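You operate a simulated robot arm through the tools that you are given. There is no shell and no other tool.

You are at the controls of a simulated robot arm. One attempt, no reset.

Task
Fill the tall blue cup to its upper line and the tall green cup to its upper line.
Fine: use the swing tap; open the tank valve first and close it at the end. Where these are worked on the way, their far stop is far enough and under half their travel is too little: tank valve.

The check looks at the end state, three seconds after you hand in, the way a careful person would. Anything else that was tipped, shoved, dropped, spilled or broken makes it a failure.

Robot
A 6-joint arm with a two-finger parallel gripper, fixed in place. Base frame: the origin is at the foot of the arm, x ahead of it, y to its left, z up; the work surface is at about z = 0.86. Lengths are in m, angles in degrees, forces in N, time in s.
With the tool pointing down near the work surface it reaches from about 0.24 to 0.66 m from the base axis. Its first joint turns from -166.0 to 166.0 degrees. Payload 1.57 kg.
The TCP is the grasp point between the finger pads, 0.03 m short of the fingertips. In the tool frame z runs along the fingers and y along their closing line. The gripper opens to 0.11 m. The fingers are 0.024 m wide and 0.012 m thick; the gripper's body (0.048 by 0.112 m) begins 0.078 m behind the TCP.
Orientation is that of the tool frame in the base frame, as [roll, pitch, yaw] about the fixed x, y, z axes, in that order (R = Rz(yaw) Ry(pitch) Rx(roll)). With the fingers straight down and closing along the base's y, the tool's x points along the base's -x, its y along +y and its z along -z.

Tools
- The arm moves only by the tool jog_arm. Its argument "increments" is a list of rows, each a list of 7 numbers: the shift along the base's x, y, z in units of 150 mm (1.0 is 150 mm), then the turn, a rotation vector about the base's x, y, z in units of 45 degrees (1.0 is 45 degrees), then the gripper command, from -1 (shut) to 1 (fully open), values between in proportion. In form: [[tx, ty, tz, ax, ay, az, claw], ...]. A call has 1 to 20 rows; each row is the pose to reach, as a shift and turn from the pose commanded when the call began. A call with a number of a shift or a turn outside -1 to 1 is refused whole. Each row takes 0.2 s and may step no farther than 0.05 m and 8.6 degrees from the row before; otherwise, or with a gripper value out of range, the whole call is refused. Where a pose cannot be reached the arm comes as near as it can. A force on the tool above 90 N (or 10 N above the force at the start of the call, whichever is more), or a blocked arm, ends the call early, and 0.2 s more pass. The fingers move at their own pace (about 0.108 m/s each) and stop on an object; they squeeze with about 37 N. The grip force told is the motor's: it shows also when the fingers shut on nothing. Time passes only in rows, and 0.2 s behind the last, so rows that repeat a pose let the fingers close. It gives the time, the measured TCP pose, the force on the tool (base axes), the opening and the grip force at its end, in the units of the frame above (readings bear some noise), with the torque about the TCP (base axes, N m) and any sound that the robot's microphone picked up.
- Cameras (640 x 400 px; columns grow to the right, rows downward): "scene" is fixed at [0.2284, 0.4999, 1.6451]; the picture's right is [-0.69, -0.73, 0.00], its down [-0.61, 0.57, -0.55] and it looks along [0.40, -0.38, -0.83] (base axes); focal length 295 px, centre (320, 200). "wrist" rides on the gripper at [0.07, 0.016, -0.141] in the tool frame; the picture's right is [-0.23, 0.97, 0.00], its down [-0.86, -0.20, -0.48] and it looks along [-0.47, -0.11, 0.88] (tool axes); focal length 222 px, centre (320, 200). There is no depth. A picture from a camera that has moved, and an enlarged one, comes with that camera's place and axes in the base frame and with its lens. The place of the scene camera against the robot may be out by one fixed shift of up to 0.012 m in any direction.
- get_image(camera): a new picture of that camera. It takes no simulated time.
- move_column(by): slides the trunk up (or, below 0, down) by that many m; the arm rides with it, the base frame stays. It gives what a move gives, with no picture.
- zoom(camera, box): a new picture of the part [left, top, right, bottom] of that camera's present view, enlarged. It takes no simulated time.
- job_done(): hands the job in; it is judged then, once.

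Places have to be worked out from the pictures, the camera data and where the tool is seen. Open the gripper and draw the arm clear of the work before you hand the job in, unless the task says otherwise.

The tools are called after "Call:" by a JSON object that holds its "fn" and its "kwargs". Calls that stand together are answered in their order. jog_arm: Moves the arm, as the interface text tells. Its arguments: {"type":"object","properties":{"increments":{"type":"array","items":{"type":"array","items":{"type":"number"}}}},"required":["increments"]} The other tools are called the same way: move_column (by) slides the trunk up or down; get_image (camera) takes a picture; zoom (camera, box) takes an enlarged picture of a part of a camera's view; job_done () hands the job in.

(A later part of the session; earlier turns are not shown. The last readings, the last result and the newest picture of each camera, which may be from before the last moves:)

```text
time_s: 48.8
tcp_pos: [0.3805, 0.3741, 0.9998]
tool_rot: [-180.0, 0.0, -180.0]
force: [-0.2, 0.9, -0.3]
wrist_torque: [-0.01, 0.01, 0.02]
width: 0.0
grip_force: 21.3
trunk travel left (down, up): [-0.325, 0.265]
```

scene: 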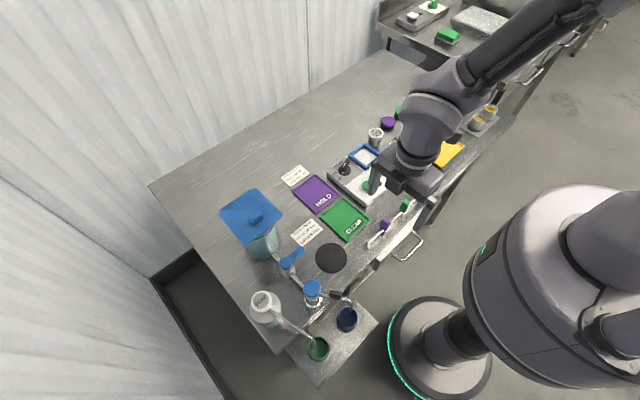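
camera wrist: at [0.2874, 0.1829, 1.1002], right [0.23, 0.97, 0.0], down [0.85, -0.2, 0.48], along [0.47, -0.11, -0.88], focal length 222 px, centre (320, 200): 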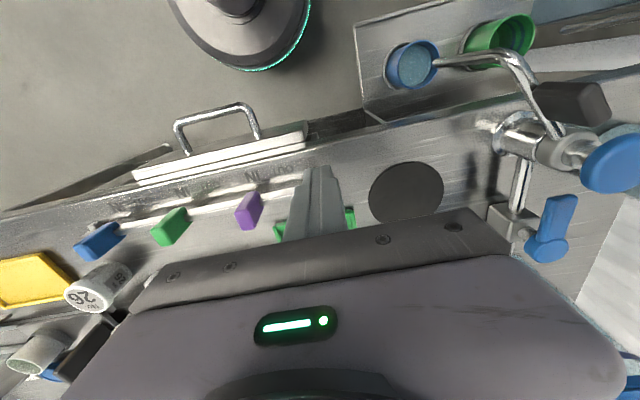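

The TCP is at z≈1.000 above the cap. I press to z≈0.986 and hold for about 1.5 s, then lift.

Call:
{"fn": "jog_arm", "kwargs": {"increments": [[0.02, -0.015, -0.04, 0, 0, 0, -1], [0.02, -0.015, -0.092, 0, 0, 0, -1], [0.02, -0.015, -0.092, 0, 0, 0, -1], [0.02, -0.015, -0.092, 0, 0, 0, -1], [0.02, -0.015, -0.092, 0, 0, 0, -1], [0.02, -0.015, -0.092, 0, 0, 0, -1], [0.02, -0.015, -0.092, 0, 0, 0, -1], [0.02, -0.015, -0.092, 0, 0, 0, -1], [0.02, -0.015, 0.03, 0, 0, 0, -1], [0.02, -0.015, 0.13, 0, 0, 0, -1]]}}

Call:
{"fn": "jog_arm", "kwargs": {"increments": [[0, -0.25, 0.03, 0, 0, 0, -1], [-0.05, -0.5, 0.03, 0, 0, 0, -1], [-0.1, -0.75, 0, 0, 0, 0, -1], [-0.15, -1.0, 0, 0, 0, 0, -1]]}}

Call:
{"fn": "jog_arm", "kwargs": {"increments": [[-0.03, -0.2, -0.15, 0, 0, 0, -1], [-0.04, -0.37, -0.3, 0, 0, 0, -1], [-0.04, -0.37, -0.41, 0, 0, 0, -1]]}}

Call:
{"fn": "zoom", "kwargs": {"camera": "wrist", "box": [415, 36, 443, 64]}}

Call:
{"fn": "zoom", "kwargs": {"camera": "wrist", "box": [412, 60, 440, 88]}}

```text
time_s: 51.0
tcp_pos: [0.3826, 0.3696, 1.0176]
tool_rot: [-180.0, -0.1, -179.9]
force: [0.7, 0.9, -0.1]
wrist_torque: [0.0, 0.02, 0.01]
width: 0.0
grip_force: 21.8
trunk travel left (down, up): [-0.325, 0.265]
```

```text
time_s: 52.0
tcp_pos: [0.3588, 0.2174, 1.0176]
tool_rot: [180.0, 0.1, -180.0]
force: [0.1, -0.6, -1.0]
wrist_torque: [0.06, -0.02, 0.01]
width: 0.0002
grip_force: 21.2
trunk travel left (down, up): [-0.325, 0.265]
```

```text
time_s: 52.8
tcp_pos: [0.3543, 0.1631, 0.9541]
tool_rot: [180.0, 0.0, 180.0]
force: [0.5, -0.5, -0.4]
wrist_torque: [0.0, -0.04, 0.0]
width: 0.0
grip_force: 21.4
trunk travel left (down, up): [-0.325, 0.265]
```

```text
14.29 times, centred on (429, 50) of wrist
camera zoom: at [0.2834, 0.1797, 1.0972], right [0.23, 0.97, 0.0], down [0.85, -0.2, 0.48], along [0.47, -0.11, -0.88], focal length 3173 px, centre (-1237, 2343)
```

zoom: 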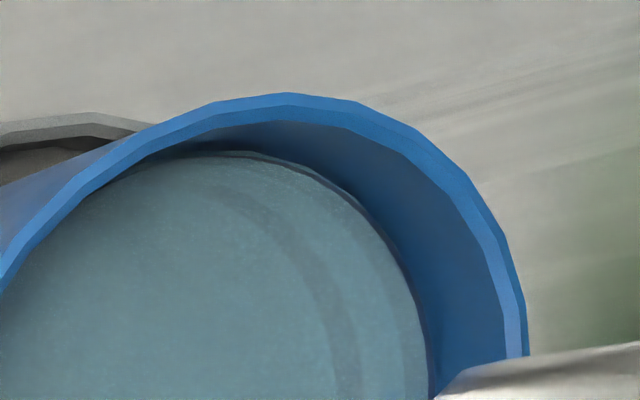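

```text
14.29 times, centred on (426, 74) of wrist
camera zoom: at [0.2834, 0.1797, 1.0972], right [0.23, 0.97, 0.0], down [0.85, -0.2, 0.48], along [0.47, -0.11, -0.88], focal length 3173 px, centre (-1194, 2000)
```

zoom: 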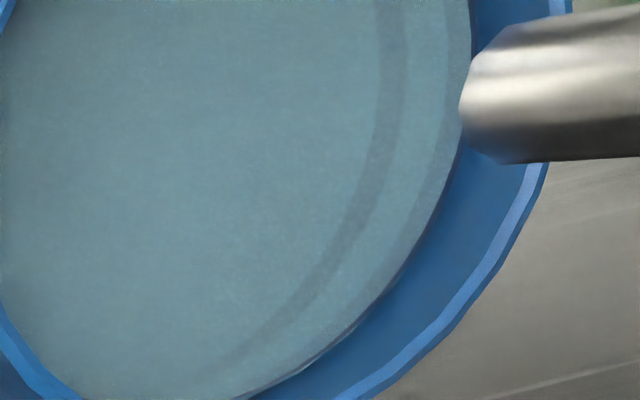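

The blue water level is now mid-to-upper part of its upper ring, h≈16 mm against a ring centre of ≈17 mm, so the blue cup is done. Next I bring the closed fingers to the -y side of the black spout handle to swing the spout to the green cup.

Call:
{"fn": "jog_arm", "kwargs": {"increments": [[0, 0.2, 0.2, 0, 0, 0, -1], [0.01, 0.45, 0.3, 0, 0, 0, -1], [0.025, 0.7, 0.3, 0, 0, 0, -1], [0.035, 0.9, 0.3, 0, 0, 0, -1], [0.035, 0.9, 0.2, 0, 0, 0, -1], [0.035, 0.9, 0.1, 0, 0, 0, -1], [0.035, 0.9, 0.1, 0, 0, 0, -1]]}}

Call:
{"fn": "get_image", "kwargs": {"camera": "wrist"}}

Call:
{"fn": "zoom", "kwargs": {"camera": "scene", "box": [280, 250, 380, 350]}}

```text
time_s: 54.4
tcp_pos: [0.3618, 0.3001, 0.9709]
tool_rot: [180.0, 0.1, -180.0]
force: [0.4, 0.7, -0.8]
wrist_torque: [-0.01, -0.03, 0.02]
width: 0.0001
grip_force: 21.2
trunk travel left (down, up): [-0.325, 0.265]
```

```text
taken
camera wrist: at [0.2912, 0.3158, 1.1125], right [0.23, 0.97, 0.0], down [0.85, -0.2, 0.48], along [0.47, -0.11, -0.88], focal length 222 px, centre (320, 200)
```

wrist: 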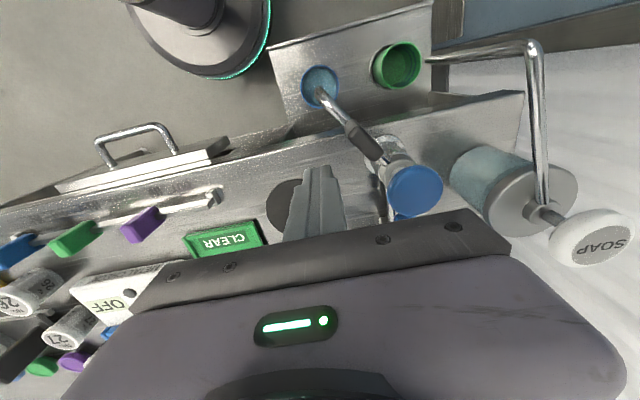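

```text
4.00 times, centred on (330, 300) of scene
camera zoom: at [0.2284, 0.4999, 1.6451], right [-0.69, -0.73, 0.0], down [-0.61, 0.57, -0.55], along [0.4, -0.38, -0.83], focal length 1182 px, centre (280, -200)
```

zoom: 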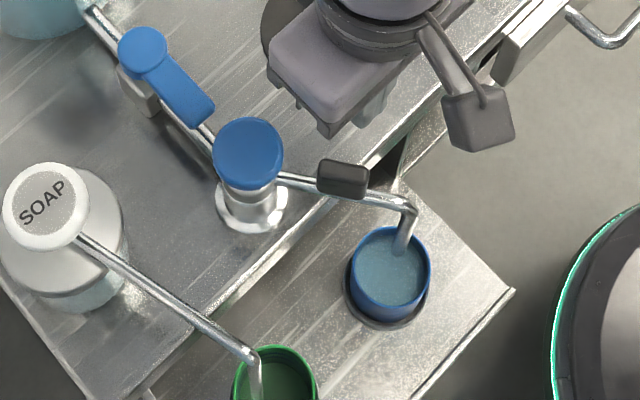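

The fingertips are at (0.362, 0.300, 0.941), with the handle at (0.337, 0.338) just ahead. I push gently along its arc for the first 25° and check.

Call:
{"fn": "jog_arm", "kwargs": {"increments": [[-0.035, 0.07, -0.01, 0, 0, 0, -1], [-0.071, 0.125, -0.02, 0, 0, 0, -1], [-0.11, 0.17, -0.02, 0, 0, 0, -1], [-0.154, 0.211, -0.02, 0, 0, 0, -1], [-0.175, 0.245, -0.02, 0, 0, 0, -1], [-0.196, 0.277, -0.02, 0, 0, 0, -1]]}}

Call:
{"fn": "get_image", "kwargs": {"camera": "wrist"}}

Call:
{"fn": "zoom", "kwargs": {"camera": "scene", "box": [280, 250, 380, 370]}}

```text
time_s: 55.8
tcp_pos: [0.3315, 0.3412, 0.9678]
tool_rot: [-180.0, 0.2, -179.9]
force: [-0.1, -0.4, -0.4]
wrist_torque: [0.0, -0.02, 0.01]
width: 0.0
grip_force: 21.7
trunk travel left (down, up): [-0.325, 0.265]
```

```text
taken
camera wrist: at [0.2594, 0.3575, 1.1094], right [0.23, 0.97, 0.0], down [0.85, -0.2, 0.48], along [0.47, -0.11, -0.88], focal length 222 px, centre (320, 200)
```

wrist: 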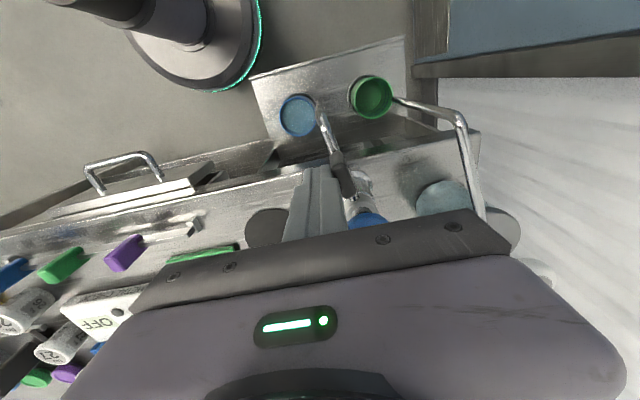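

```text
3.33 times, centred on (330, 310) of scene
camera zoom: at [0.2284, 0.4999, 1.6451], right [-0.69, -0.73, 0.0], down [-0.61, 0.57, -0.55], along [0.4, -0.38, -0.83], focal length 985 px, centre (287, -167)
```

zoom: 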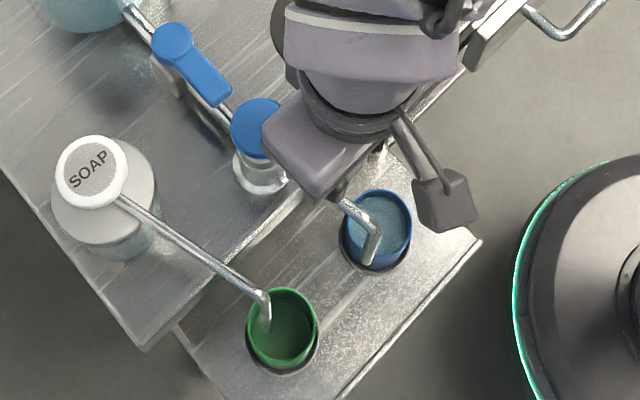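

The spout swings easily and clears the cups. I continue to about +20° and check clearance to the soap nozzle.

Call:
{"fn": "jog_arm", "kwargs": {"increments": [[-0.012, 0.04, 0, 0, 0, 0, -1], [-0.023, 0.079, 0, 0, 0, 0, -1], [-0.033, 0.107, 0, 0, 0, 0, -1], [-0.041, 0.133, 0, 0, 0, 0, -1], [-0.046, 0.163, 0, 0, 0, 0, -1], [-0.049, 0.193, 0, 0, 0, 0, -1]]}}

Call:
{"fn": "get_image", "kwargs": {"camera": "wrist"}}

Call:
{"fn": "zoom", "kwargs": {"camera": "scene", "box": [280, 250, 380, 370]}}

Call:
{"fn": "zoom", "kwargs": {"camera": "wrist", "box": [290, 50, 480, 220]}}

```text
time_s: 57.2
tcp_pos: [0.3222, 0.3699, 0.9676]
tool_rot: [180.0, 0.0, 180.0]
force: [0.4, -0.9, 0.2]
wrist_torque: [-0.02, 0.02, -0.03]
width: 0.0001
grip_force: 20.9
trunk travel left (down, up): [-0.325, 0.265]
```

```text
taken
camera wrist: at [0.2516, 0.3862, 1.1091], right [0.23, 0.97, 0.0], down [0.85, -0.2, 0.48], along [0.47, -0.11, -0.88], focal length 222 px, centre (320, 200)
```

wrist: 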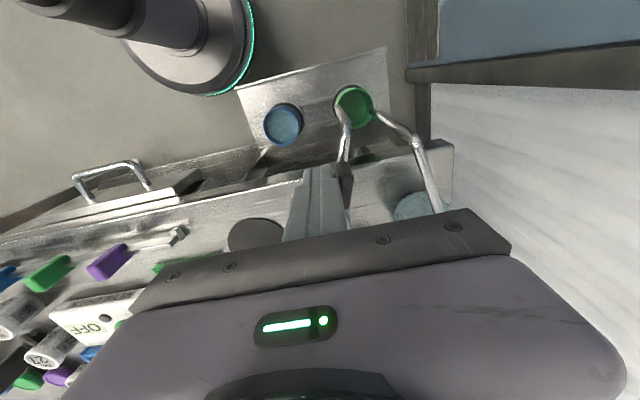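

```text
3.33 times, centred on (330, 310) of scene
camera zoom: at [0.2284, 0.4999, 1.6451], right [-0.69, -0.73, 0.0], down [-0.61, 0.57, -0.55], along [0.4, -0.38, -0.83], focal length 985 px, centre (287, -167)
```

zoom: 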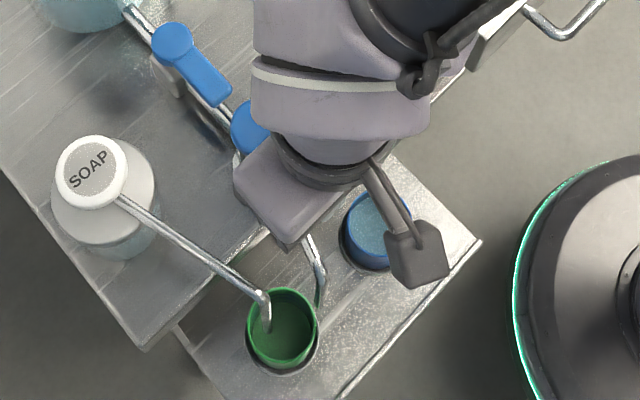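

```text
2.35 times, centred on (385, 135) of wrist
camera zoom: at [0.2516, 0.3862, 1.1091], right [0.23, 0.97, 0.0], down [0.85, -0.2, 0.48], along [0.47, -0.11, -0.88], focal length 523 px, centre (167, 353)
```

zoom: 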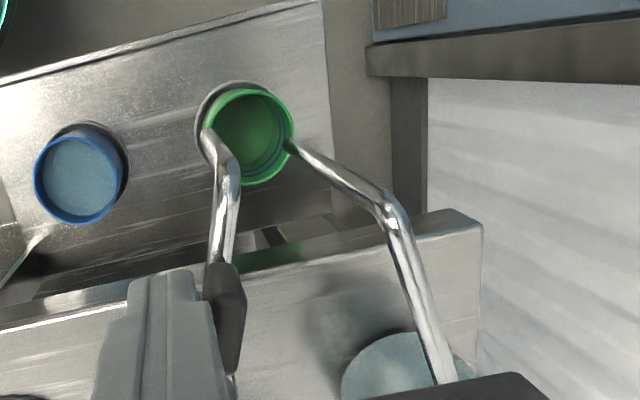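

The spout outlet is now at about +16.5°, around (0.287, 0.400). I want about +30°, roughly (0.297, 0.421), which is over the green cup yet still ~7 mm clear of the soap nozzle. I push on in tiny steps.

Call:
{"fn": "jog_arm", "kwargs": {"increments": [[0.004, 0.02, 0, 0, 0, 0, -1], [0.008, 0.04, 0, 0, 0, 0, -1], [0.012, 0.055, 0, 0, 0, 0, -1], [0.014, 0.068, 0, 0, 0, 0, -1]]}}

Call:
{"fn": "zoom", "kwargs": {"camera": "wrist", "box": [290, 50, 480, 220]}}

Call:
{"fn": "zoom", "kwargs": {"camera": "scene", "box": [295, 300, 365, 370]}}

```text
time_s: 58.2
tcp_pos: [0.3251, 0.3788, 0.9671]
tool_rot: [180.0, 0.0, 180.0]
force: [0.1, -0.1, 0.7]
wrist_torque: [0.01, 0.0, 0.0]
width: 0.0002
grip_force: 21.6
trunk travel left (down, up): [-0.325, 0.265]
```

```text
2.35 times, centred on (385, 135) of wrist
camera zoom: at [0.254, 0.3957, 1.1088], right [0.23, 0.97, 0.0], down [0.85, -0.2, 0.48], along [0.47, -0.11, -0.88], focal length 523 px, centre (167, 353)
```

zoom: 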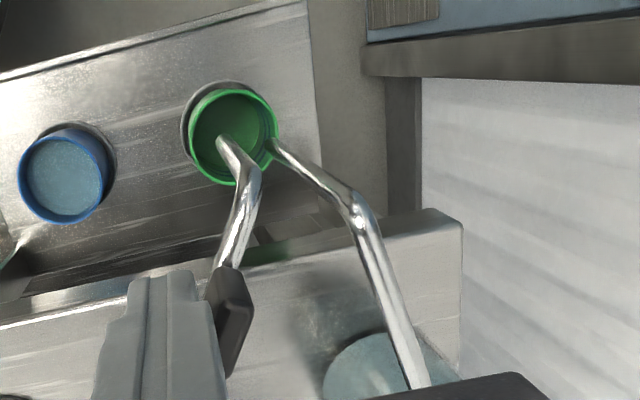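

```text
5.71 times, centred on (330, 335) of scene
camera zoom: at [0.2284, 0.4999, 1.6451], right [-0.69, -0.73, 0.0], down [-0.61, 0.57, -0.55], along [0.4, -0.38, -0.83], focal length 1688 px, centre (263, -571)
```

zoom: 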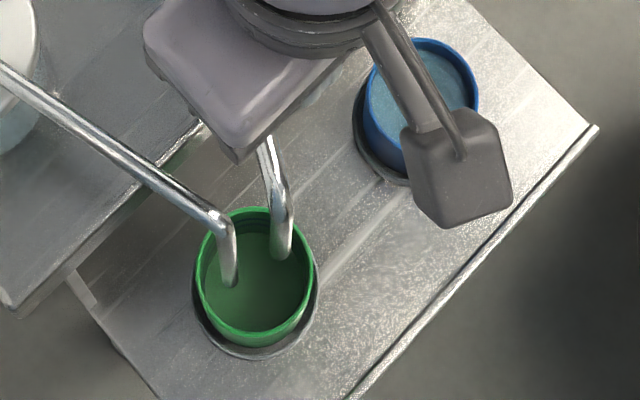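

The outlet is at +27.6°, around (0.295, 0.417), inside the rim with over 1 cm of gap to the soap nozzle. I nudge it about 3° further for a better centred stream.

Call:
{"fn": "jog_arm", "kwargs": {"increments": [[0.005, 0.01, 0, 0, 0, 0, -1], [0.01, 0.019, 0, 0, 0, 0, -1], [0.01, 0.019, 0, 0, 0, 0, -1]]}}

Call:
{"fn": "zoom", "kwargs": {"camera": "wrist", "box": [290, 50, 480, 220]}}

Call:
{"fn": "zoom", "kwargs": {"camera": "scene", "box": [295, 300, 365, 370]}}

```text
time_s: 59.0
tcp_pos: [0.326, 0.3825, 0.9686]
tool_rot: [-179.9, 0.1, 179.9]
force: [0.0, -0.2, -0.9]
wrist_torque: [0.02, 0.0, -0.03]
width: 0.0
grip_force: 21.3
trunk travel left (down, up): [-0.325, 0.265]
```

```text
2.35 times, centred on (385, 135) of wrist
camera zoom: at [0.2549, 0.3992, 1.1097], right [0.23, 0.97, 0.0], down [0.85, -0.2, 0.48], along [0.47, -0.11, -0.88], focal length 523 px, centre (167, 353)
```

zoom: 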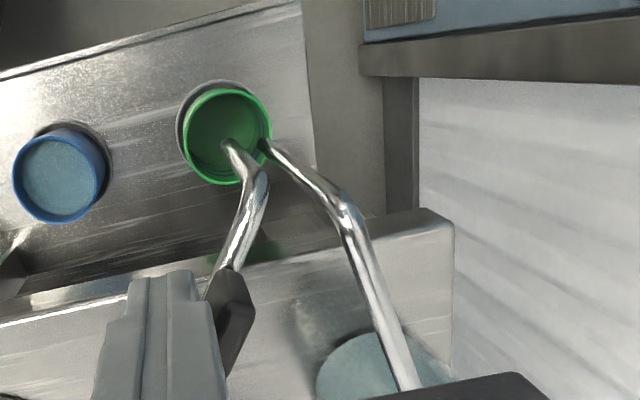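

```text
5.71 times, centred on (330, 335) of scene
camera zoom: at [0.2284, 0.4999, 1.6451], right [-0.69, -0.73, 0.0], down [-0.61, 0.57, -0.55], along [0.4, -0.38, -0.83], focal length 1688 px, centre (263, -571)
```

zoom: 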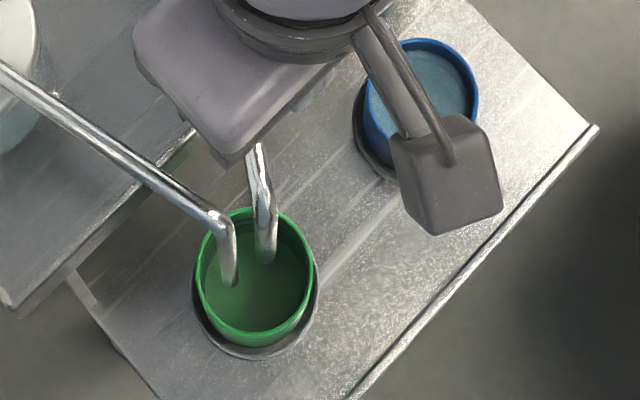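

The outlet is now essentially centred over the green cup at about (0.300, 0.425), clear of the soap nozzle. I draw the finger back off the handle, lift, and move above the cap.

Call:
{"fn": "jog_arm", "kwargs": {"increments": [[-0.03, -0.08, 0, 0, 0, 0, -1], [-0.03, -0.12, 0.15, 0, 0, 0, -1], [-0.03, -0.12, 0.36, 0, 0, 0, -1], [0.15, -0.1, 0.36, 0, 0, 0, -1], [0.3, -0.077, 0.36, 0, 0, 0, -1], [0.387, -0.077, 0.36, 0, 0, 0, -1], [0.387, -0.077, 0.25, 0, 0, 0, -1], [0.387, -0.077, 0.19, 0, 0, 0, -1], [0.387, -0.077, 0.19, 0, 0, 0, -1]]}}

Call:
{"fn": "zoom", "kwargs": {"camera": "wrist", "box": [240, 30, 440, 230]}}

Call:
{"fn": "zoom", "kwargs": {"camera": "scene", "box": [280, 250, 380, 370]}}

Call:
{"fn": "zoom", "kwargs": {"camera": "scene", "box": [306, 333, 332, 359]}}

```text
time_s: 61.0
tcp_pos: [0.3852, 0.3707, 0.996]
tool_rot: [179.9, 0.0, 180.0]
force: [-0.5, 0.1, -1.0]
wrist_torque: [-0.04, -0.01, 0.04]
width: 0.0
grip_force: 21.7
trunk travel left (down, up): [-0.325, 0.265]
```

```text
2.00 times, centred on (340, 130) of wrist
camera zoom: at [0.3143, 0.3869, 1.1371], right [0.23, 0.97, 0.0], down [0.85, -0.2, 0.48], along [0.47, -0.11, -0.88], focal length 444 px, centre (280, 340)
```

zoom: 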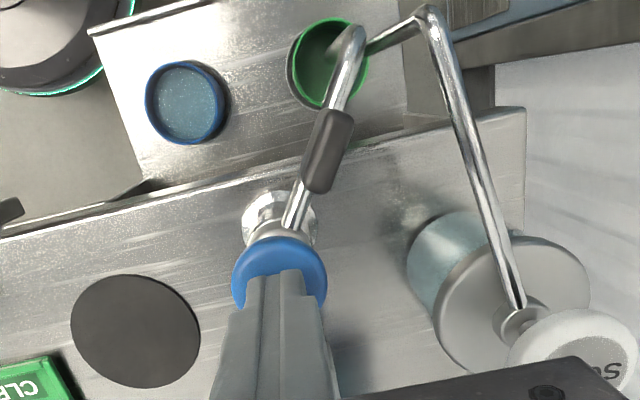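

```text
3.33 times, centred on (330, 310) of scene
camera zoom: at [0.2284, 0.4999, 1.6451], right [-0.69, -0.73, 0.0], down [-0.61, 0.57, -0.55], along [0.4, -0.38, -0.83], focal length 985 px, centre (287, -167)
```

zoom: 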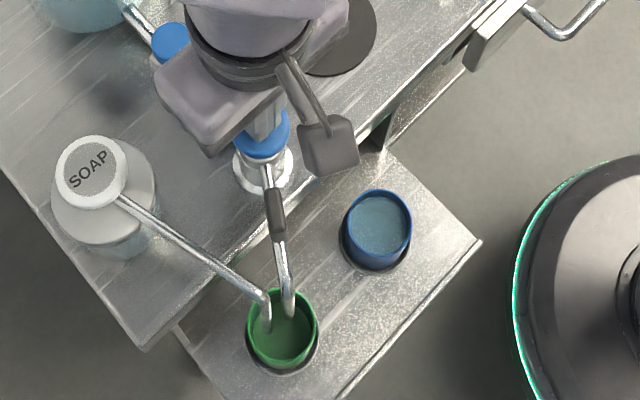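

```text
15.38 times, centred on (319, 346) of scene
camera zoom: at [0.2284, 0.4999, 1.6451], right [-0.69, -0.73, 0.0], down [-0.61, 0.57, -0.55], along [0.4, -0.38, -0.83], focal length 4544 px, centre (335, -2046)
```

zoom: 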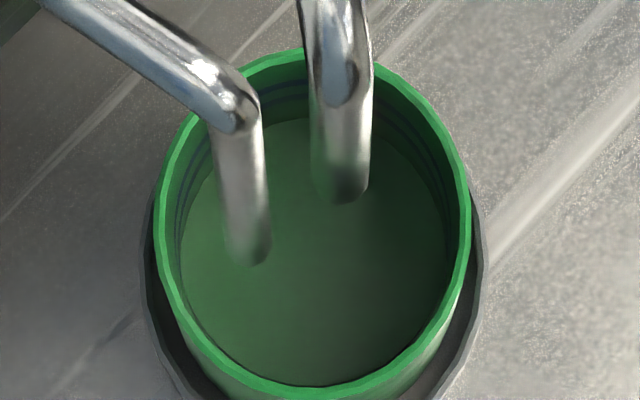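

The spout stays in place over the green cup. I press the cap briefly and check that the stream lands inside.

Call:
{"fn": "jog_arm", "kwargs": {"increments": [[-0.005, 0, -0.035, 0, 0, 0, -1], [-0.005, 0, -0.067, 0, 0, 0, -1]]}}

Call:
{"fn": "zoom", "kwargs": {"camera": "scene", "box": [306, 333, 332, 359]}}

Call:
{"fn": "zoom", "kwargs": {"camera": "wrist", "box": [300, 20, 400, 100]}}

```text
time_s: 61.6
tcp_pos: [0.3853, 0.3719, 0.9866]
tool_rot: [180.0, 0.1, -179.9]
force: [0.7, -0.4, 3.2]
wrist_torque: [-0.04, 0.04, 0.0]
width: 0.0
grip_force: 21.5
trunk travel left (down, up): [-0.325, 0.265]
```

```text
15.38 times, centred on (319, 346) of scene
camera zoom: at [0.2284, 0.4999, 1.6451], right [-0.69, -0.73, 0.0], down [-0.61, 0.57, -0.55], along [0.4, -0.38, -0.83], focal length 4544 px, centre (335, -2046)
```

zoom: 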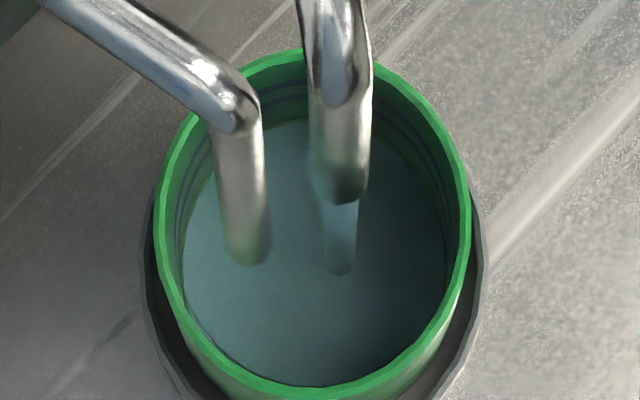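

```text
5.00 times, centred on (350, 60) of wrist
camera zoom: at [0.3132, 0.3881, 1.1282], right [0.23, 0.97, 0.0], down [0.85, -0.2, 0.48], along [0.47, -0.11, -0.88], focal length 1111 px, centre (170, 900)
```

zoom: 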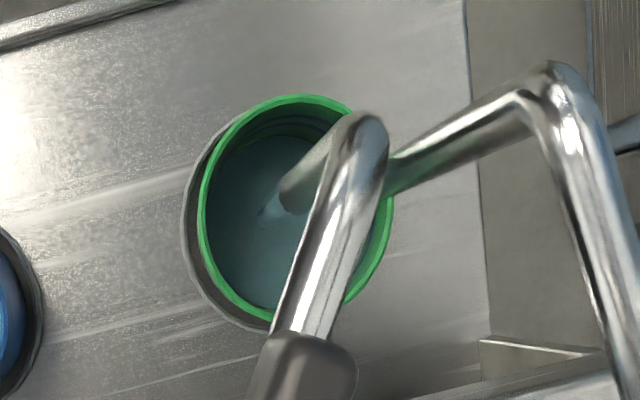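

The stream lands cleanly inside the green cup. From the blue cup I expect about 22 s of flow in all. I hold for about 8 s and then look.

Call:
{"fn": "jog_arm", "kwargs": {"increments": [[0, 0, 0, 0, 0, 0, -1], [0, 0, 0, 0, 0, 0, -1], [0, 0, 0, 0, 0, 0, -1], [0, 0, 0, 0, 0, 0, -1], [0, 0, 0, 0, 0, 0, -1], [0, 0, 0, 0, 0, 0, -1], [0, 0, 0, 0, 0, 0, -1], [0, 0, 0, 0, 0, 0, -1], [0, 0, 0, 0, 0, 0, -1], [0, 0, 0, 0, 0, 0, -1], [0, 0, 0, 0, 0, 0, -1], [0, 0, 0, 0, 0, 0, -1], [0, 0, 0, 0, 0, 0, -1], [0, 0, 0, 0, 0, 0, -1], [0, 0, 0, 0, 0, 0, -1], [0, 0, 0, 0, 0, 0, -1], [0, 0, 0, 0, 0, 0, -1], [0, 0, 0, 0, 0, 0, -1], [0, 0, 0, 0, 0, 0, -1]]}}

Call:
{"fn": "jog_arm", "kwargs": {"increments": [[0, 0, 0, 0, 0, 0, -1], [0, 0, 0, 0, 0, 0, -1], [0, 0, 0, 0, 0, 0, -1], [0, 0, 0, 0, 0, 0, -1], [0, 0, 0, 0, 0, 0, -1], [0, 0, 0, 0, 0, 0, -1], [0, 0, 0, 0, 0, 0, -1], [0, 0, 0, 0, 0, 0, -1], [0, 0, 0, 0, 0, 0, -1], [0, 0, 0, 0, 0, 0, -1], [0, 0, 0, 0, 0, 0, -1], [0, 0, 0, 0, 0, 0, -1], [0, 0, 0, 0, 0, 0, -1], [0, 0, 0, 0, 0, 0, -1], [0, 0, 0, 0, 0, 0, -1], [0, 0, 0, 0, 0, 0, -1], [0, 0, 0, 0, 0, 0, -1], [0, 0, 0, 0, 0, 0, -1], [0, 0, 0, 0, 0, 0, -1]]}}

Call:
{"fn": "zoom", "kwargs": {"camera": "scene", "box": [306, 333, 332, 359]}}

Call:
{"fn": "zoom", "kwargs": {"camera": "wrist", "box": [300, 20, 400, 100]}}

```text
time_s: 65.6
tcp_pos: [0.3828, 0.3713, 0.9865]
tool_rot: [180.0, 0.2, 179.9]
force: [-0.1, 0.3, 2.7]
wrist_torque: [0.0, 0.05, -0.06]
width: 0.0001
grip_force: 21.5
trunk travel left (down, up): [-0.325, 0.265]
```

```text
time_s: 69.6
tcp_pos: [0.3833, 0.3716, 0.9865]
tool_rot: [-180.0, 0.1, -180.0]
force: [0.2, 0.5, 1.9]
wrist_torque: [0.01, 0.0, 0.01]
width: 0.0
grip_force: 21.4
trunk travel left (down, up): [-0.325, 0.265]
```

```text
15.38 times, centred on (319, 346) of scene
camera zoom: at [0.2284, 0.4999, 1.6451], right [-0.69, -0.73, 0.0], down [-0.61, 0.57, -0.55], along [0.4, -0.38, -0.83], focal length 4544 px, centre (335, -2046)
```

zoom: 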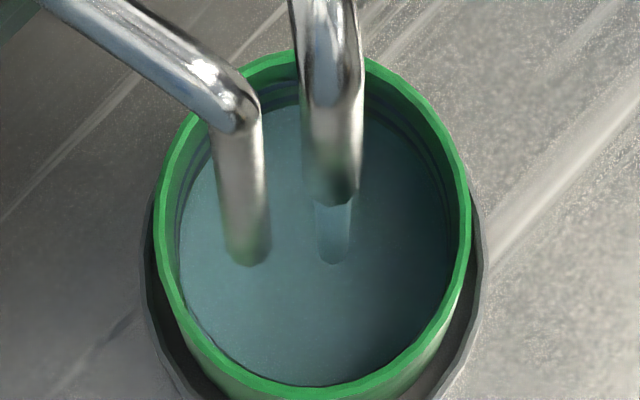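

```text
5.00 times, centred on (350, 60) of wrist
camera zoom: at [0.313, 0.3881, 1.1281], right [0.23, 0.97, 0.0], down [0.85, -0.2, 0.48], along [0.47, -0.11, -0.88], focal length 1111 px, centre (170, 900)
```

zoom: 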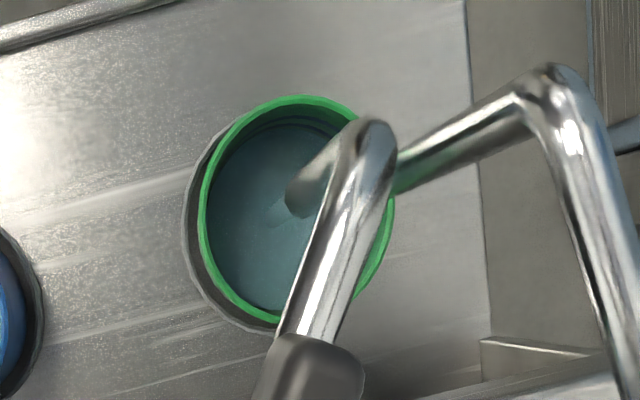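

The level is rising normally. The spout has crept about 1.4 mm toward the soap nozzle, with about 5 mm of gap left. I hold 4 s more and keep watching both.

Call:
{"fn": "jog_arm", "kwargs": {"increments": [[0, 0, 0, 0, 0, 0, -1], [0, 0, 0, 0, 0, 0, -1], [0, 0, 0, 0, 0, 0, -1], [0, 0, 0, 0, 0, 0, -1], [0, 0, 0, 0, 0, 0, -1], [0, 0, 0, 0, 0, 0, -1], [0, 0, 0, 0, 0, 0, -1], [0, 0, 0, 0, 0, 0, -1], [0, 0, 0, 0, 0, 0, -1], [0, 0, 0, 0, 0, 0, -1], [0, 0, 0, 0, 0, 0, -1], [0, 0, 0, 0, 0, 0, -1], [0, 0, 0, 0, 0, 0, -1], [0, 0, 0, 0, 0, 0, -1], [0, 0, 0, 0, 0, 0, -1], [0, 0, 0, 0, 0, 0, -1], [0, 0, 0, 0, 0, 0, -1], [0, 0, 0, 0, 0, 0, -1], [0, 0, 0, 0, 0, 0, -1]]}}

Call:
{"fn": "zoom", "kwargs": {"camera": "scene", "box": [306, 333, 332, 359]}}

Call:
{"fn": "zoom", "kwargs": {"camera": "wrist", "box": [300, 20, 400, 100]}}

```text
time_s: 73.6
tcp_pos: [0.3838, 0.3719, 0.9847]
tool_rot: [179.9, 0.1, -179.9]
force: [-0.4, 0.2, 1.9]
wrist_torque: [0.01, -0.04, 0.0]
width: 0.0
grip_force: 21.4
trunk travel left (down, up): [-0.325, 0.265]
```

```text
15.38 times, centred on (319, 346) of scene
camera zoom: at [0.2284, 0.4999, 1.6451], right [-0.69, -0.73, 0.0], down [-0.61, 0.57, -0.55], along [0.4, -0.38, -0.83], focal length 4544 px, centre (335, -2046)
```

zoom: 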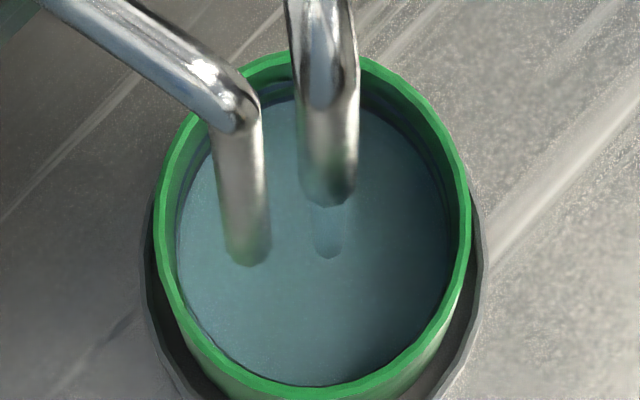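

```text
5.00 times, centred on (350, 60) of wrist
camera zoom: at [0.313, 0.3881, 1.1281], right [0.23, 0.97, 0.0], down [0.85, -0.2, 0.48], along [0.47, -0.11, -0.88], focal length 1111 px, centre (170, 900)
```

zoom: 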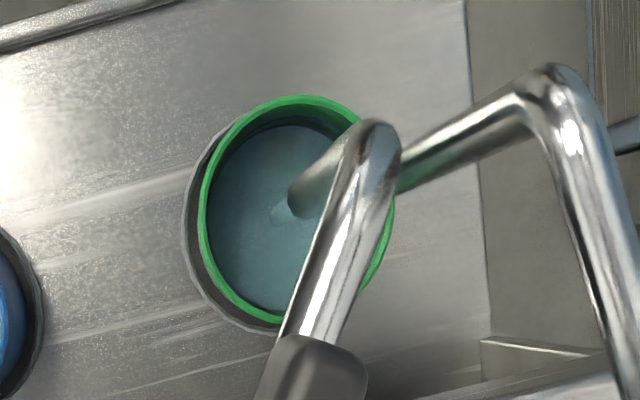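

The creep is slowing, about 0.6 mm in 4 s, with about 4 mm of gap left. The level is around the lower ring. I hold another 4 s.

Call:
{"fn": "jog_arm", "kwargs": {"increments": [[0, 0, 0, 0, 0, 0, -1], [0, 0, 0, 0, 0, 0, -1], [0, 0, 0, 0, 0, 0, -1], [0, 0, 0, 0, 0, 0, -1], [0, 0, 0, 0, 0, 0, -1], [0, 0, 0, 0, 0, 0, -1], [0, 0, 0, 0, 0, 0, -1], [0, 0, 0, 0, 0, 0, -1], [0, 0, 0, 0, 0, 0, -1], [0, 0, 0, 0, 0, 0, -1], [0, 0, 0, 0, 0, 0, -1], [0, 0, 0, 0, 0, 0, -1], [0, 0, 0, 0, 0, 0, -1], [0, 0, 0, 0, 0, 0, -1], [0, 0, 0, 0, 0, 0, -1], [0, 0, 0, 0, 0, 0, -1], [0, 0, 0, 0, 0, 0, -1], [0, 0, 0, 0, 0, 0, -1], [0, 0, 0, 0, 0, 0, -1]]}}

Call:
{"fn": "zoom", "kwargs": {"camera": "scene", "box": [306, 333, 332, 359]}}

Call:
{"fn": "zoom", "kwargs": {"camera": "wrist", "box": [330, 32, 366, 68]}}

```text
time_s: 77.6
tcp_pos: [0.3842, 0.3705, 0.9877]
tool_rot: [-180.0, 0.1, -180.0]
force: [0.6, -0.7, 2.8]
wrist_torque: [0.0, 0.05, -0.01]
width: 0.0001
grip_force: 21.4
trunk travel left (down, up): [-0.325, 0.265]
```

```text
15.38 times, centred on (319, 346) of scene
camera zoom: at [0.2284, 0.4999, 1.6451], right [-0.69, -0.73, 0.0], down [-0.61, 0.57, -0.55], along [0.4, -0.38, -0.83], focal length 4544 px, centre (335, -2046)
```

zoom: 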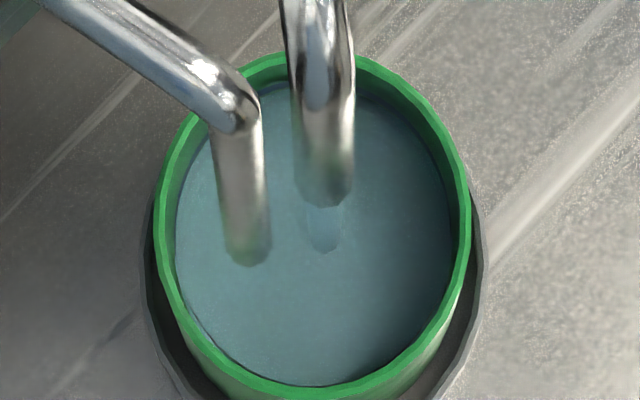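

```text
11.11 times, centred on (348, 50) of wrist
camera zoom: at [0.313, 0.3881, 1.1281], right [0.23, 0.97, 0.0], down [0.85, -0.2, 0.48], along [0.47, -0.11, -0.88], focal length 2468 px, centre (9, 1867)
```

zoom: 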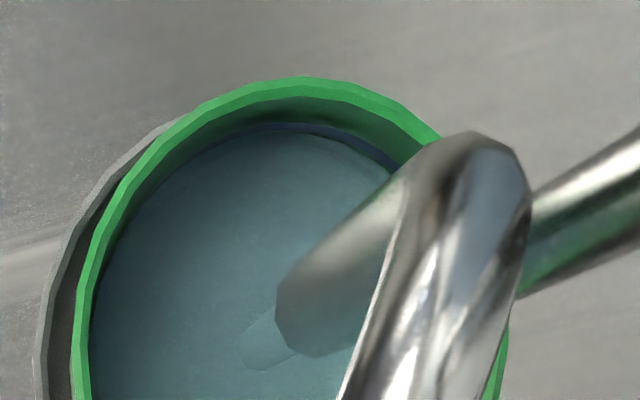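

The surface is already close to the upper ring. I look at maximum zoom.

Call:
{"fn": "zoom", "kwargs": {"camera": "wrist", "box": [334, 36, 358, 60]}}

Call:
{"fn": "zoom", "kwargs": {"camera": "scene", "box": [314, 332, 338, 356]}}

```text
16.00 times, centred on (346, 48) of wrist
camera zoom: at [0.313, 0.3881, 1.1281], right [0.23, 0.97, 0.0], down [0.85, -0.2, 0.48], along [0.47, -0.11, -0.88], focal length 3554 px, centre (-96, 2632)
```

zoom: 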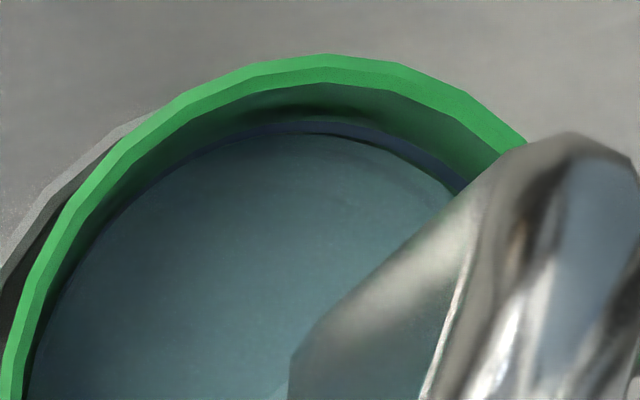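

```text
16.00 times, centred on (326, 344) of scene
camera zoom: at [0.2284, 0.4999, 1.6451], right [-0.69, -0.73, 0.0], down [-0.61, 0.57, -0.55], along [0.4, -0.38, -0.83], focal length 4726 px, centre (224, -2104)
```

zoom: 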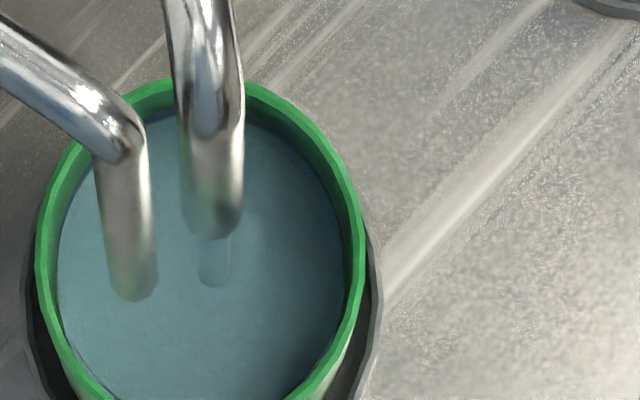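

The water is at the lower edge of the upper ring, so about 2.5 mm to go at roughly 2.4 mm/s. I hold 0.8 s more and then lift off.

Call:
{"fn": "jog_arm", "kwargs": {"increments": [[0, 0, 0, 0, 0, 0, -1], [0, 0, 0, 0, 0, 0, -1], [0, 0, 0, 0, 0, 0, -1], [0, 0, 0, 0, 0, 0, -1], [0, 0, 0.1, 0, 0, 0, -1], [0, 0, 0.22, 0, 0, 0, -1]]}}

Call:
{"fn": "zoom", "kwargs": {"camera": "wrist", "box": [334, 40, 358, 64]}}

Call:
{"fn": "zoom", "kwargs": {"camera": "scene", "box": [306, 333, 332, 359]}}

Call:
{"fn": "zoom", "kwargs": {"camera": "wrist", "box": [310, 20, 380, 90]}}

```text
time_s: 79.0
tcp_pos: [0.387, 0.3701, 1.0205]
tool_rot: [-180.0, 0.1, -179.9]
force: [-0.2, -1.0, -0.4]
wrist_torque: [0.01, 0.03, 0.0]
width: 0.0001
grip_force: 21.6
trunk travel left (down, up): [-0.325, 0.265]
```

```text
16.00 times, centred on (346, 52) of wrist
camera zoom: at [0.3154, 0.3868, 1.162], right [0.23, 0.97, 0.0], down [0.85, -0.2, 0.48], along [0.47, -0.11, -0.88], focal length 3554 px, centre (-96, 2568)
```

zoom: 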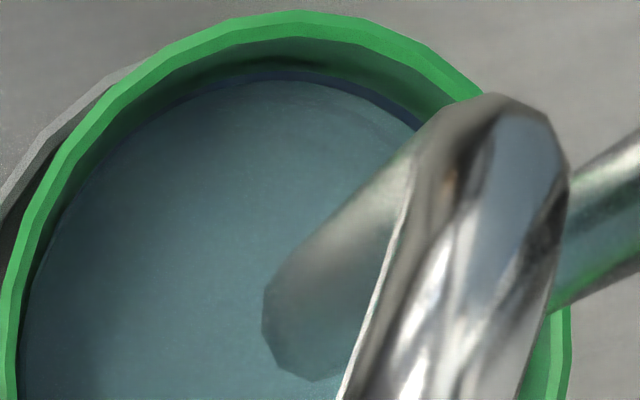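

```text
15.38 times, centred on (319, 346) of scene
camera zoom: at [0.2284, 0.4999, 1.6451], right [-0.69, -0.73, 0.0], down [-0.61, 0.57, -0.55], along [0.4, -0.38, -0.83], focal length 4544 px, centre (335, -2046)
```

zoom: 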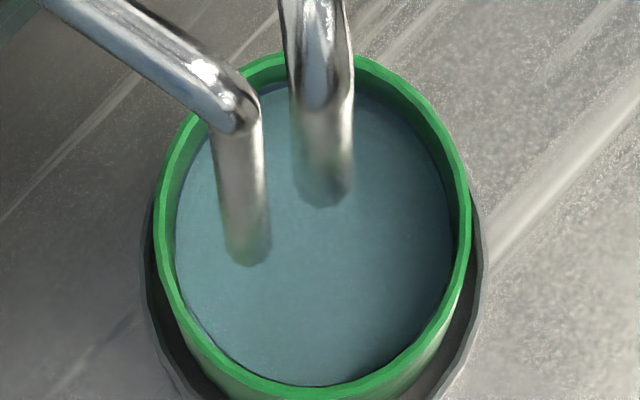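

```text
5.71 times, centred on (345, 55) of wrist
camera zoom: at [0.3154, 0.3868, 1.162], right [0.23, 0.97, 0.0], down [0.85, -0.2, 0.48], along [0.47, -0.11, -0.88], focal length 1269 px, centre (177, 1029)
```

zoom: 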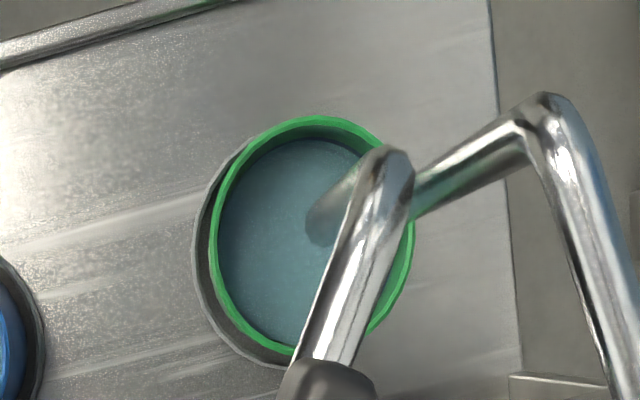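

The flow has stopped. I move to the oblique pose on the -y side to read the green level against its ring.

Call:
{"fn": "jog_arm", "kwargs": {"increments": [[-0.03, -0.17, 0.03, 0, 0, 0, -1], [-0.07, -0.35, 0.03, 0, 0, 0, -1], [-0.12, -0.52, 0, 0, 0, 0, -1], [-0.187, -0.67, -0.15, 0, 0, 0, -1], [-0.187, -0.67, -0.3, 0, 0, 0, -1], [-0.187, -0.67, -0.42, 0, 0, 0, -1]]}}

Call:
{"fn": "zoom", "kwargs": {"camera": "wrist", "box": [388, 32, 452, 92]}}

Call:
{"fn": "zoom", "kwargs": {"camera": "wrist", "box": [420, 40, 448, 68]}}

Call:
{"fn": "zoom", "kwargs": {"camera": "wrist", "box": [416, 60, 444, 88]}}

```text
time_s: 80.4
tcp_pos: [0.3559, 0.2694, 0.9569]
tool_rot: [-179.9, 0.0, 180.0]
force: [0.1, 0.2, 0.2]
wrist_torque: [0.01, 0.0, 0.01]
width: 0.0
grip_force: 21.1
trunk travel left (down, up): [-0.325, 0.265]
```

```text
6.67 times, centred on (420, 62) of wrist
camera zoom: at [0.2856, 0.2855, 1.0983], right [0.23, 0.97, 0.0], down [0.85, -0.2, 0.48], along [0.47, -0.11, -0.88], focal length 1481 px, centre (-347, 1120)
```

zoom: 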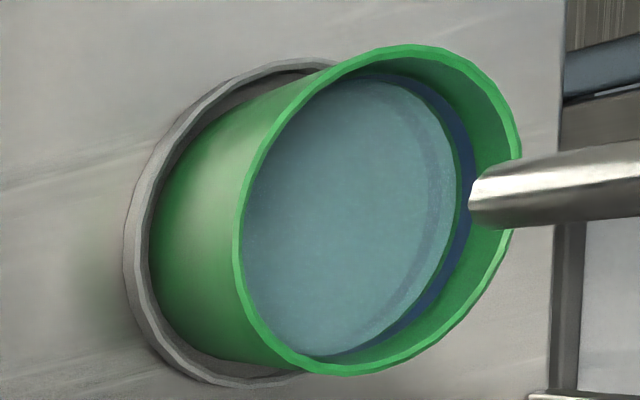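

```text
14.29 times, centred on (434, 54) of wrist
camera zoom: at [0.2856, 0.2855, 1.0983], right [0.23, 0.97, 0.0], down [0.85, -0.2, 0.48], along [0.47, -0.11, -0.88], focal length 3173 px, centre (-1309, 2286)
```

zoom: 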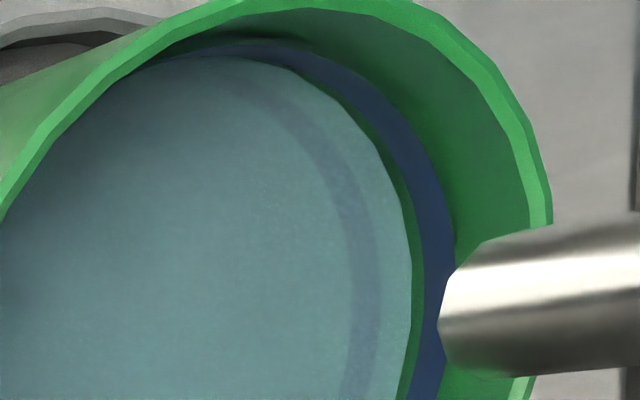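

```text
14.29 times, centred on (430, 74) of wrist
camera zoom: at [0.2856, 0.2855, 1.0983], right [0.23, 0.97, 0.0], down [0.85, -0.2, 0.48], along [0.47, -0.11, -0.88], focal length 3173 px, centre (-1251, 2000)
```

zoom: 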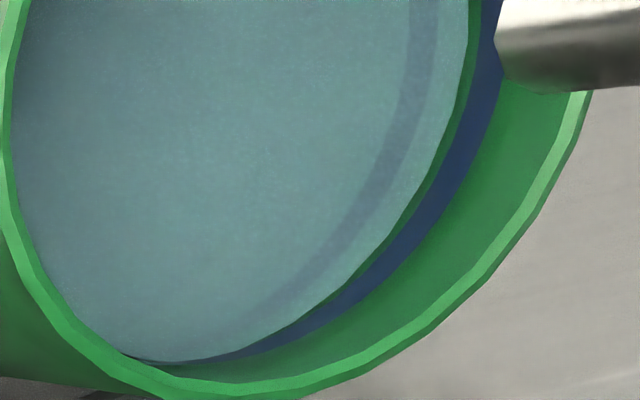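

The reading is clear: the water sits about 2.5 mm under the green ring's lower edge, about 5 mm below its middle. I return to the cap for a roughly 2.4 s press.

Call:
{"fn": "jog_arm", "kwargs": {"increments": [[0, 0, 0.25, 0, 0, 0, -1], [0.04, 0.15, 0.42, 0, 0, 0, -1], [0.1, 0.35, 0.44, 0, 0, 0, -1], [0.15, 0.55, 0.44, 0, 0, 0, -1], [0.19, 0.68, 0.44, 0, 0, 0, -1], [0.19, 0.68, 0.35, 0, 0, 0, -1], [0.19, 0.68, 0.27, 0, 0, 0, -1], [0.19, 0.68, 0.27, 0, 0, 0, -1]]}}

Call:
{"fn": "zoom", "kwargs": {"camera": "wrist", "box": [240, 30, 440, 230]}}

Call:
{"fn": "zoom", "kwargs": {"camera": "scene", "box": [306, 333, 332, 359]}}

```text
time_s: 82.2
tcp_pos: [0.3833, 0.3708, 0.9947]
tool_rot: [180.0, 0.1, -180.0]
force: [0.1, 0.8, -0.8]
wrist_torque: [-0.01, -0.01, -0.01]
width: 0.0001
grip_force: 20.9
trunk travel left (down, up): [-0.325, 0.265]
```

```text
2.00 times, centred on (340, 130) of wrist
camera zoom: at [0.3132, 0.3873, 1.1383], right [0.23, 0.97, 0.0], down [0.85, -0.2, 0.48], along [0.47, -0.11, -0.88], focal length 444 px, centre (280, 340)
```

zoom: 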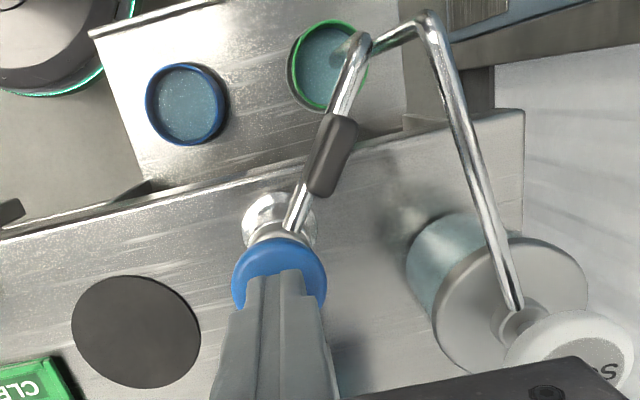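

```text
15.38 times, centred on (319, 346) of scene
camera zoom: at [0.2284, 0.4999, 1.6451], right [-0.69, -0.73, 0.0], down [-0.61, 0.57, -0.55], along [0.4, -0.38, -0.83], focal length 4544 px, centre (335, -2046)
```

zoom: 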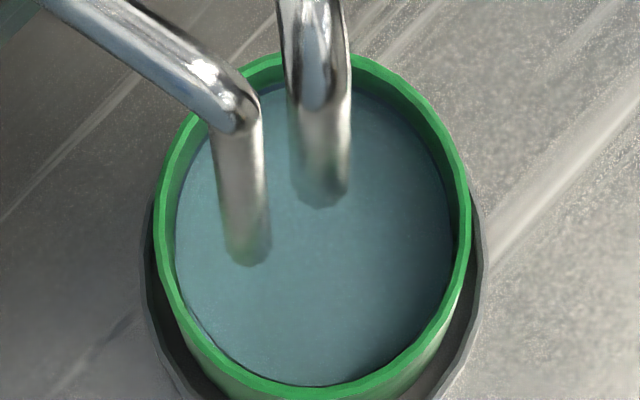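

The stream spot is still well inside the cup and the spout is still about 3 mm clear of the soap nozzle. I press for about 2.4 s and lift.

Call:
{"fn": "jog_arm", "kwargs": {"increments": [[0, 0, -0.06, 0, 0, 0, -1], [0, 0, -0.06, 0, 0, 0, -1], [0, 0, -0.06, 0, 0, 0, -1], [0, 0, -0.06, 0, 0, 0, -1], [0, 0, -0.06, 0, 0, 0, -1], [0, 0, -0.06, 0, 0, 0, -1], [0, 0, -0.06, 0, 0, 0, -1], [0, 0, -0.06, 0, 0, 0, -1], [0, 0, -0.06, 0, 0, 0, -1], [0, 0, -0.06, 0, 0, 0, -1], [0, 0, -0.06, 0, 0, 0, -1], [0, 0, -0.06, 0, 0, 0, -1], [0, 0, 0.05, 0, 0, 0, -1], [0, 0, 0.16, 0, 0, 0, -1]]}}

Call:
{"fn": "zoom", "kwargs": {"camera": "scene", "box": [306, 333, 332, 359]}}

Call:
{"fn": "jog_arm", "kwargs": {"increments": [[-0.03, -0.17, 0.03, 0, 0, 0, -1], [-0.07, -0.35, 0.03, 0, 0, 0, -1], [-0.12, -0.52, 0, 0, 0, 0, -1], [-0.187, -0.67, -0.15, 0, 0, 0, -1], [-0.187, -0.67, -0.3, 0, 0, 0, -1], [-0.187, -0.67, -0.42, 0, 0, 0, -1]]}}

Call:
{"fn": "zoom", "kwargs": {"camera": "wrist", "box": [420, 40, 448, 68]}}

Call:
{"fn": "zoom", "kwargs": {"camera": "wrist", "box": [416, 60, 444, 88]}}

```text
time_s: 85.2
tcp_pos: [0.3845, 0.372, 1.0202]
tool_rot: [180.0, 0.1, -179.9]
force: [0.3, 0.1, 0.0]
wrist_torque: [0.01, -0.01, -0.05]
width: 0.0001
grip_force: 21.3
trunk travel left (down, up): [-0.325, 0.265]
```

```text
15.38 times, centred on (319, 346) of scene
camera zoom: at [0.2284, 0.4999, 1.6451], right [-0.69, -0.73, 0.0], down [-0.61, 0.57, -0.55], along [0.4, -0.38, -0.83], focal length 4544 px, centre (335, -2046)
```

zoom: 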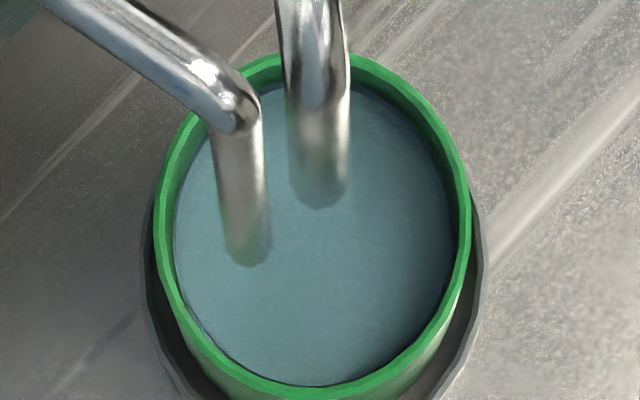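

```text
time_s: 86.6
tcp_pos: [0.3563, 0.2714, 0.9595]
tool_rot: [180.0, 0.1, -180.0]
force: [0.0, 0.0, -1.3]
wrist_torque: [0.01, -0.02, 0.0]
width: 0.0002
grip_force: 21.4
trunk travel left (down, up): [-0.325, 0.265]
```

```text
14.29 times, centred on (434, 54) of wrist
camera zoom: at [0.2862, 0.2877, 1.1013], right [0.23, 0.97, 0.0], down [0.85, -0.2, 0.48], along [0.47, -0.11, -0.88], focal length 3173 px, centre (-1309, 2286)
```

zoom: 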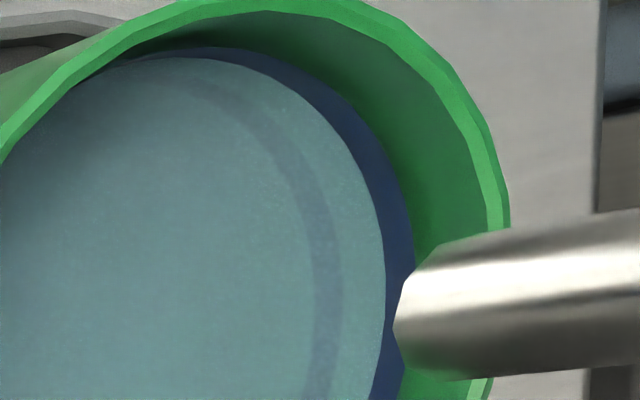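

```text
14.29 times, centred on (430, 74) of wrist
camera zoom: at [0.2862, 0.2877, 1.1013], right [0.23, 0.97, 0.0], down [0.85, -0.2, 0.48], along [0.47, -0.11, -0.88], focal length 3173 px, centre (-1251, 2000)
```

zoom: 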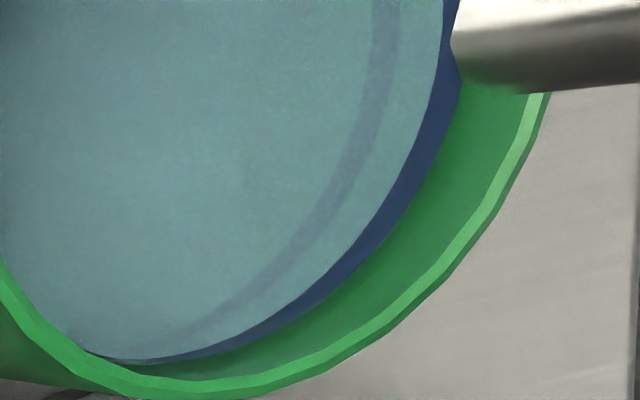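

The water has reached the lower edge of the green ring, about 2.7 mm below its middle. I do one more press of about 2.2 s, since the last 2.4 s gave about 2.8 mm.

Call:
{"fn": "jog_arm", "kwargs": {"increments": [[0, 0, 0.25, 0, 0, 0, -1], [0.04, 0.15, 0.4, 0, 0, 0, -1], [0.1, 0.35, 0.42, 0, 0, 0, -1], [0.15, 0.55, 0.42, 0, 0, 0, -1], [0.19, 0.67, 0.42, 0, 0, 0, -1], [0.19, 0.67, 0.33, 0, 0, 0, -1], [0.19, 0.67, 0.25, 0, 0, 0, -1], [0.19, 0.67, 0.25, 0, 0, 0, -1]]}}

Call:
{"fn": "zoom", "kwargs": {"camera": "scene", "box": [306, 333, 332, 359]}}

```text
time_s: 88.4
tcp_pos: [0.3864, 0.3727, 0.9953]
tool_rot: [-179.9, 0.1, -179.9]
force: [-0.8, 0.2, -0.2]
wrist_torque: [0.03, 0.0, -0.02]
width: 0.0003
grip_force: 21.5
trunk travel left (down, up): [-0.325, 0.265]
```

```text
15.38 times, centred on (319, 346) of scene
camera zoom: at [0.2284, 0.4999, 1.6451], right [-0.69, -0.73, 0.0], down [-0.61, 0.57, -0.55], along [0.4, -0.38, -0.83], focal length 4544 px, centre (335, -2046)
```

zoom: 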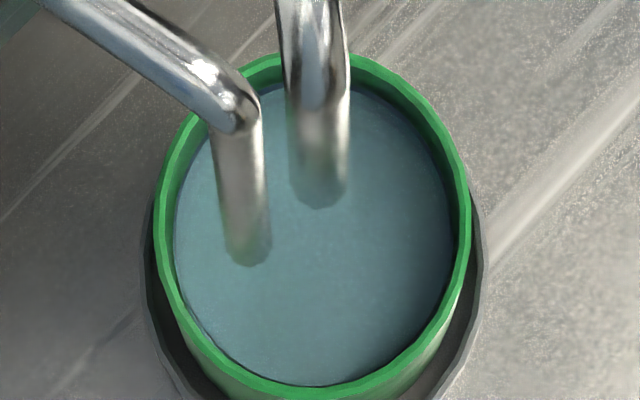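

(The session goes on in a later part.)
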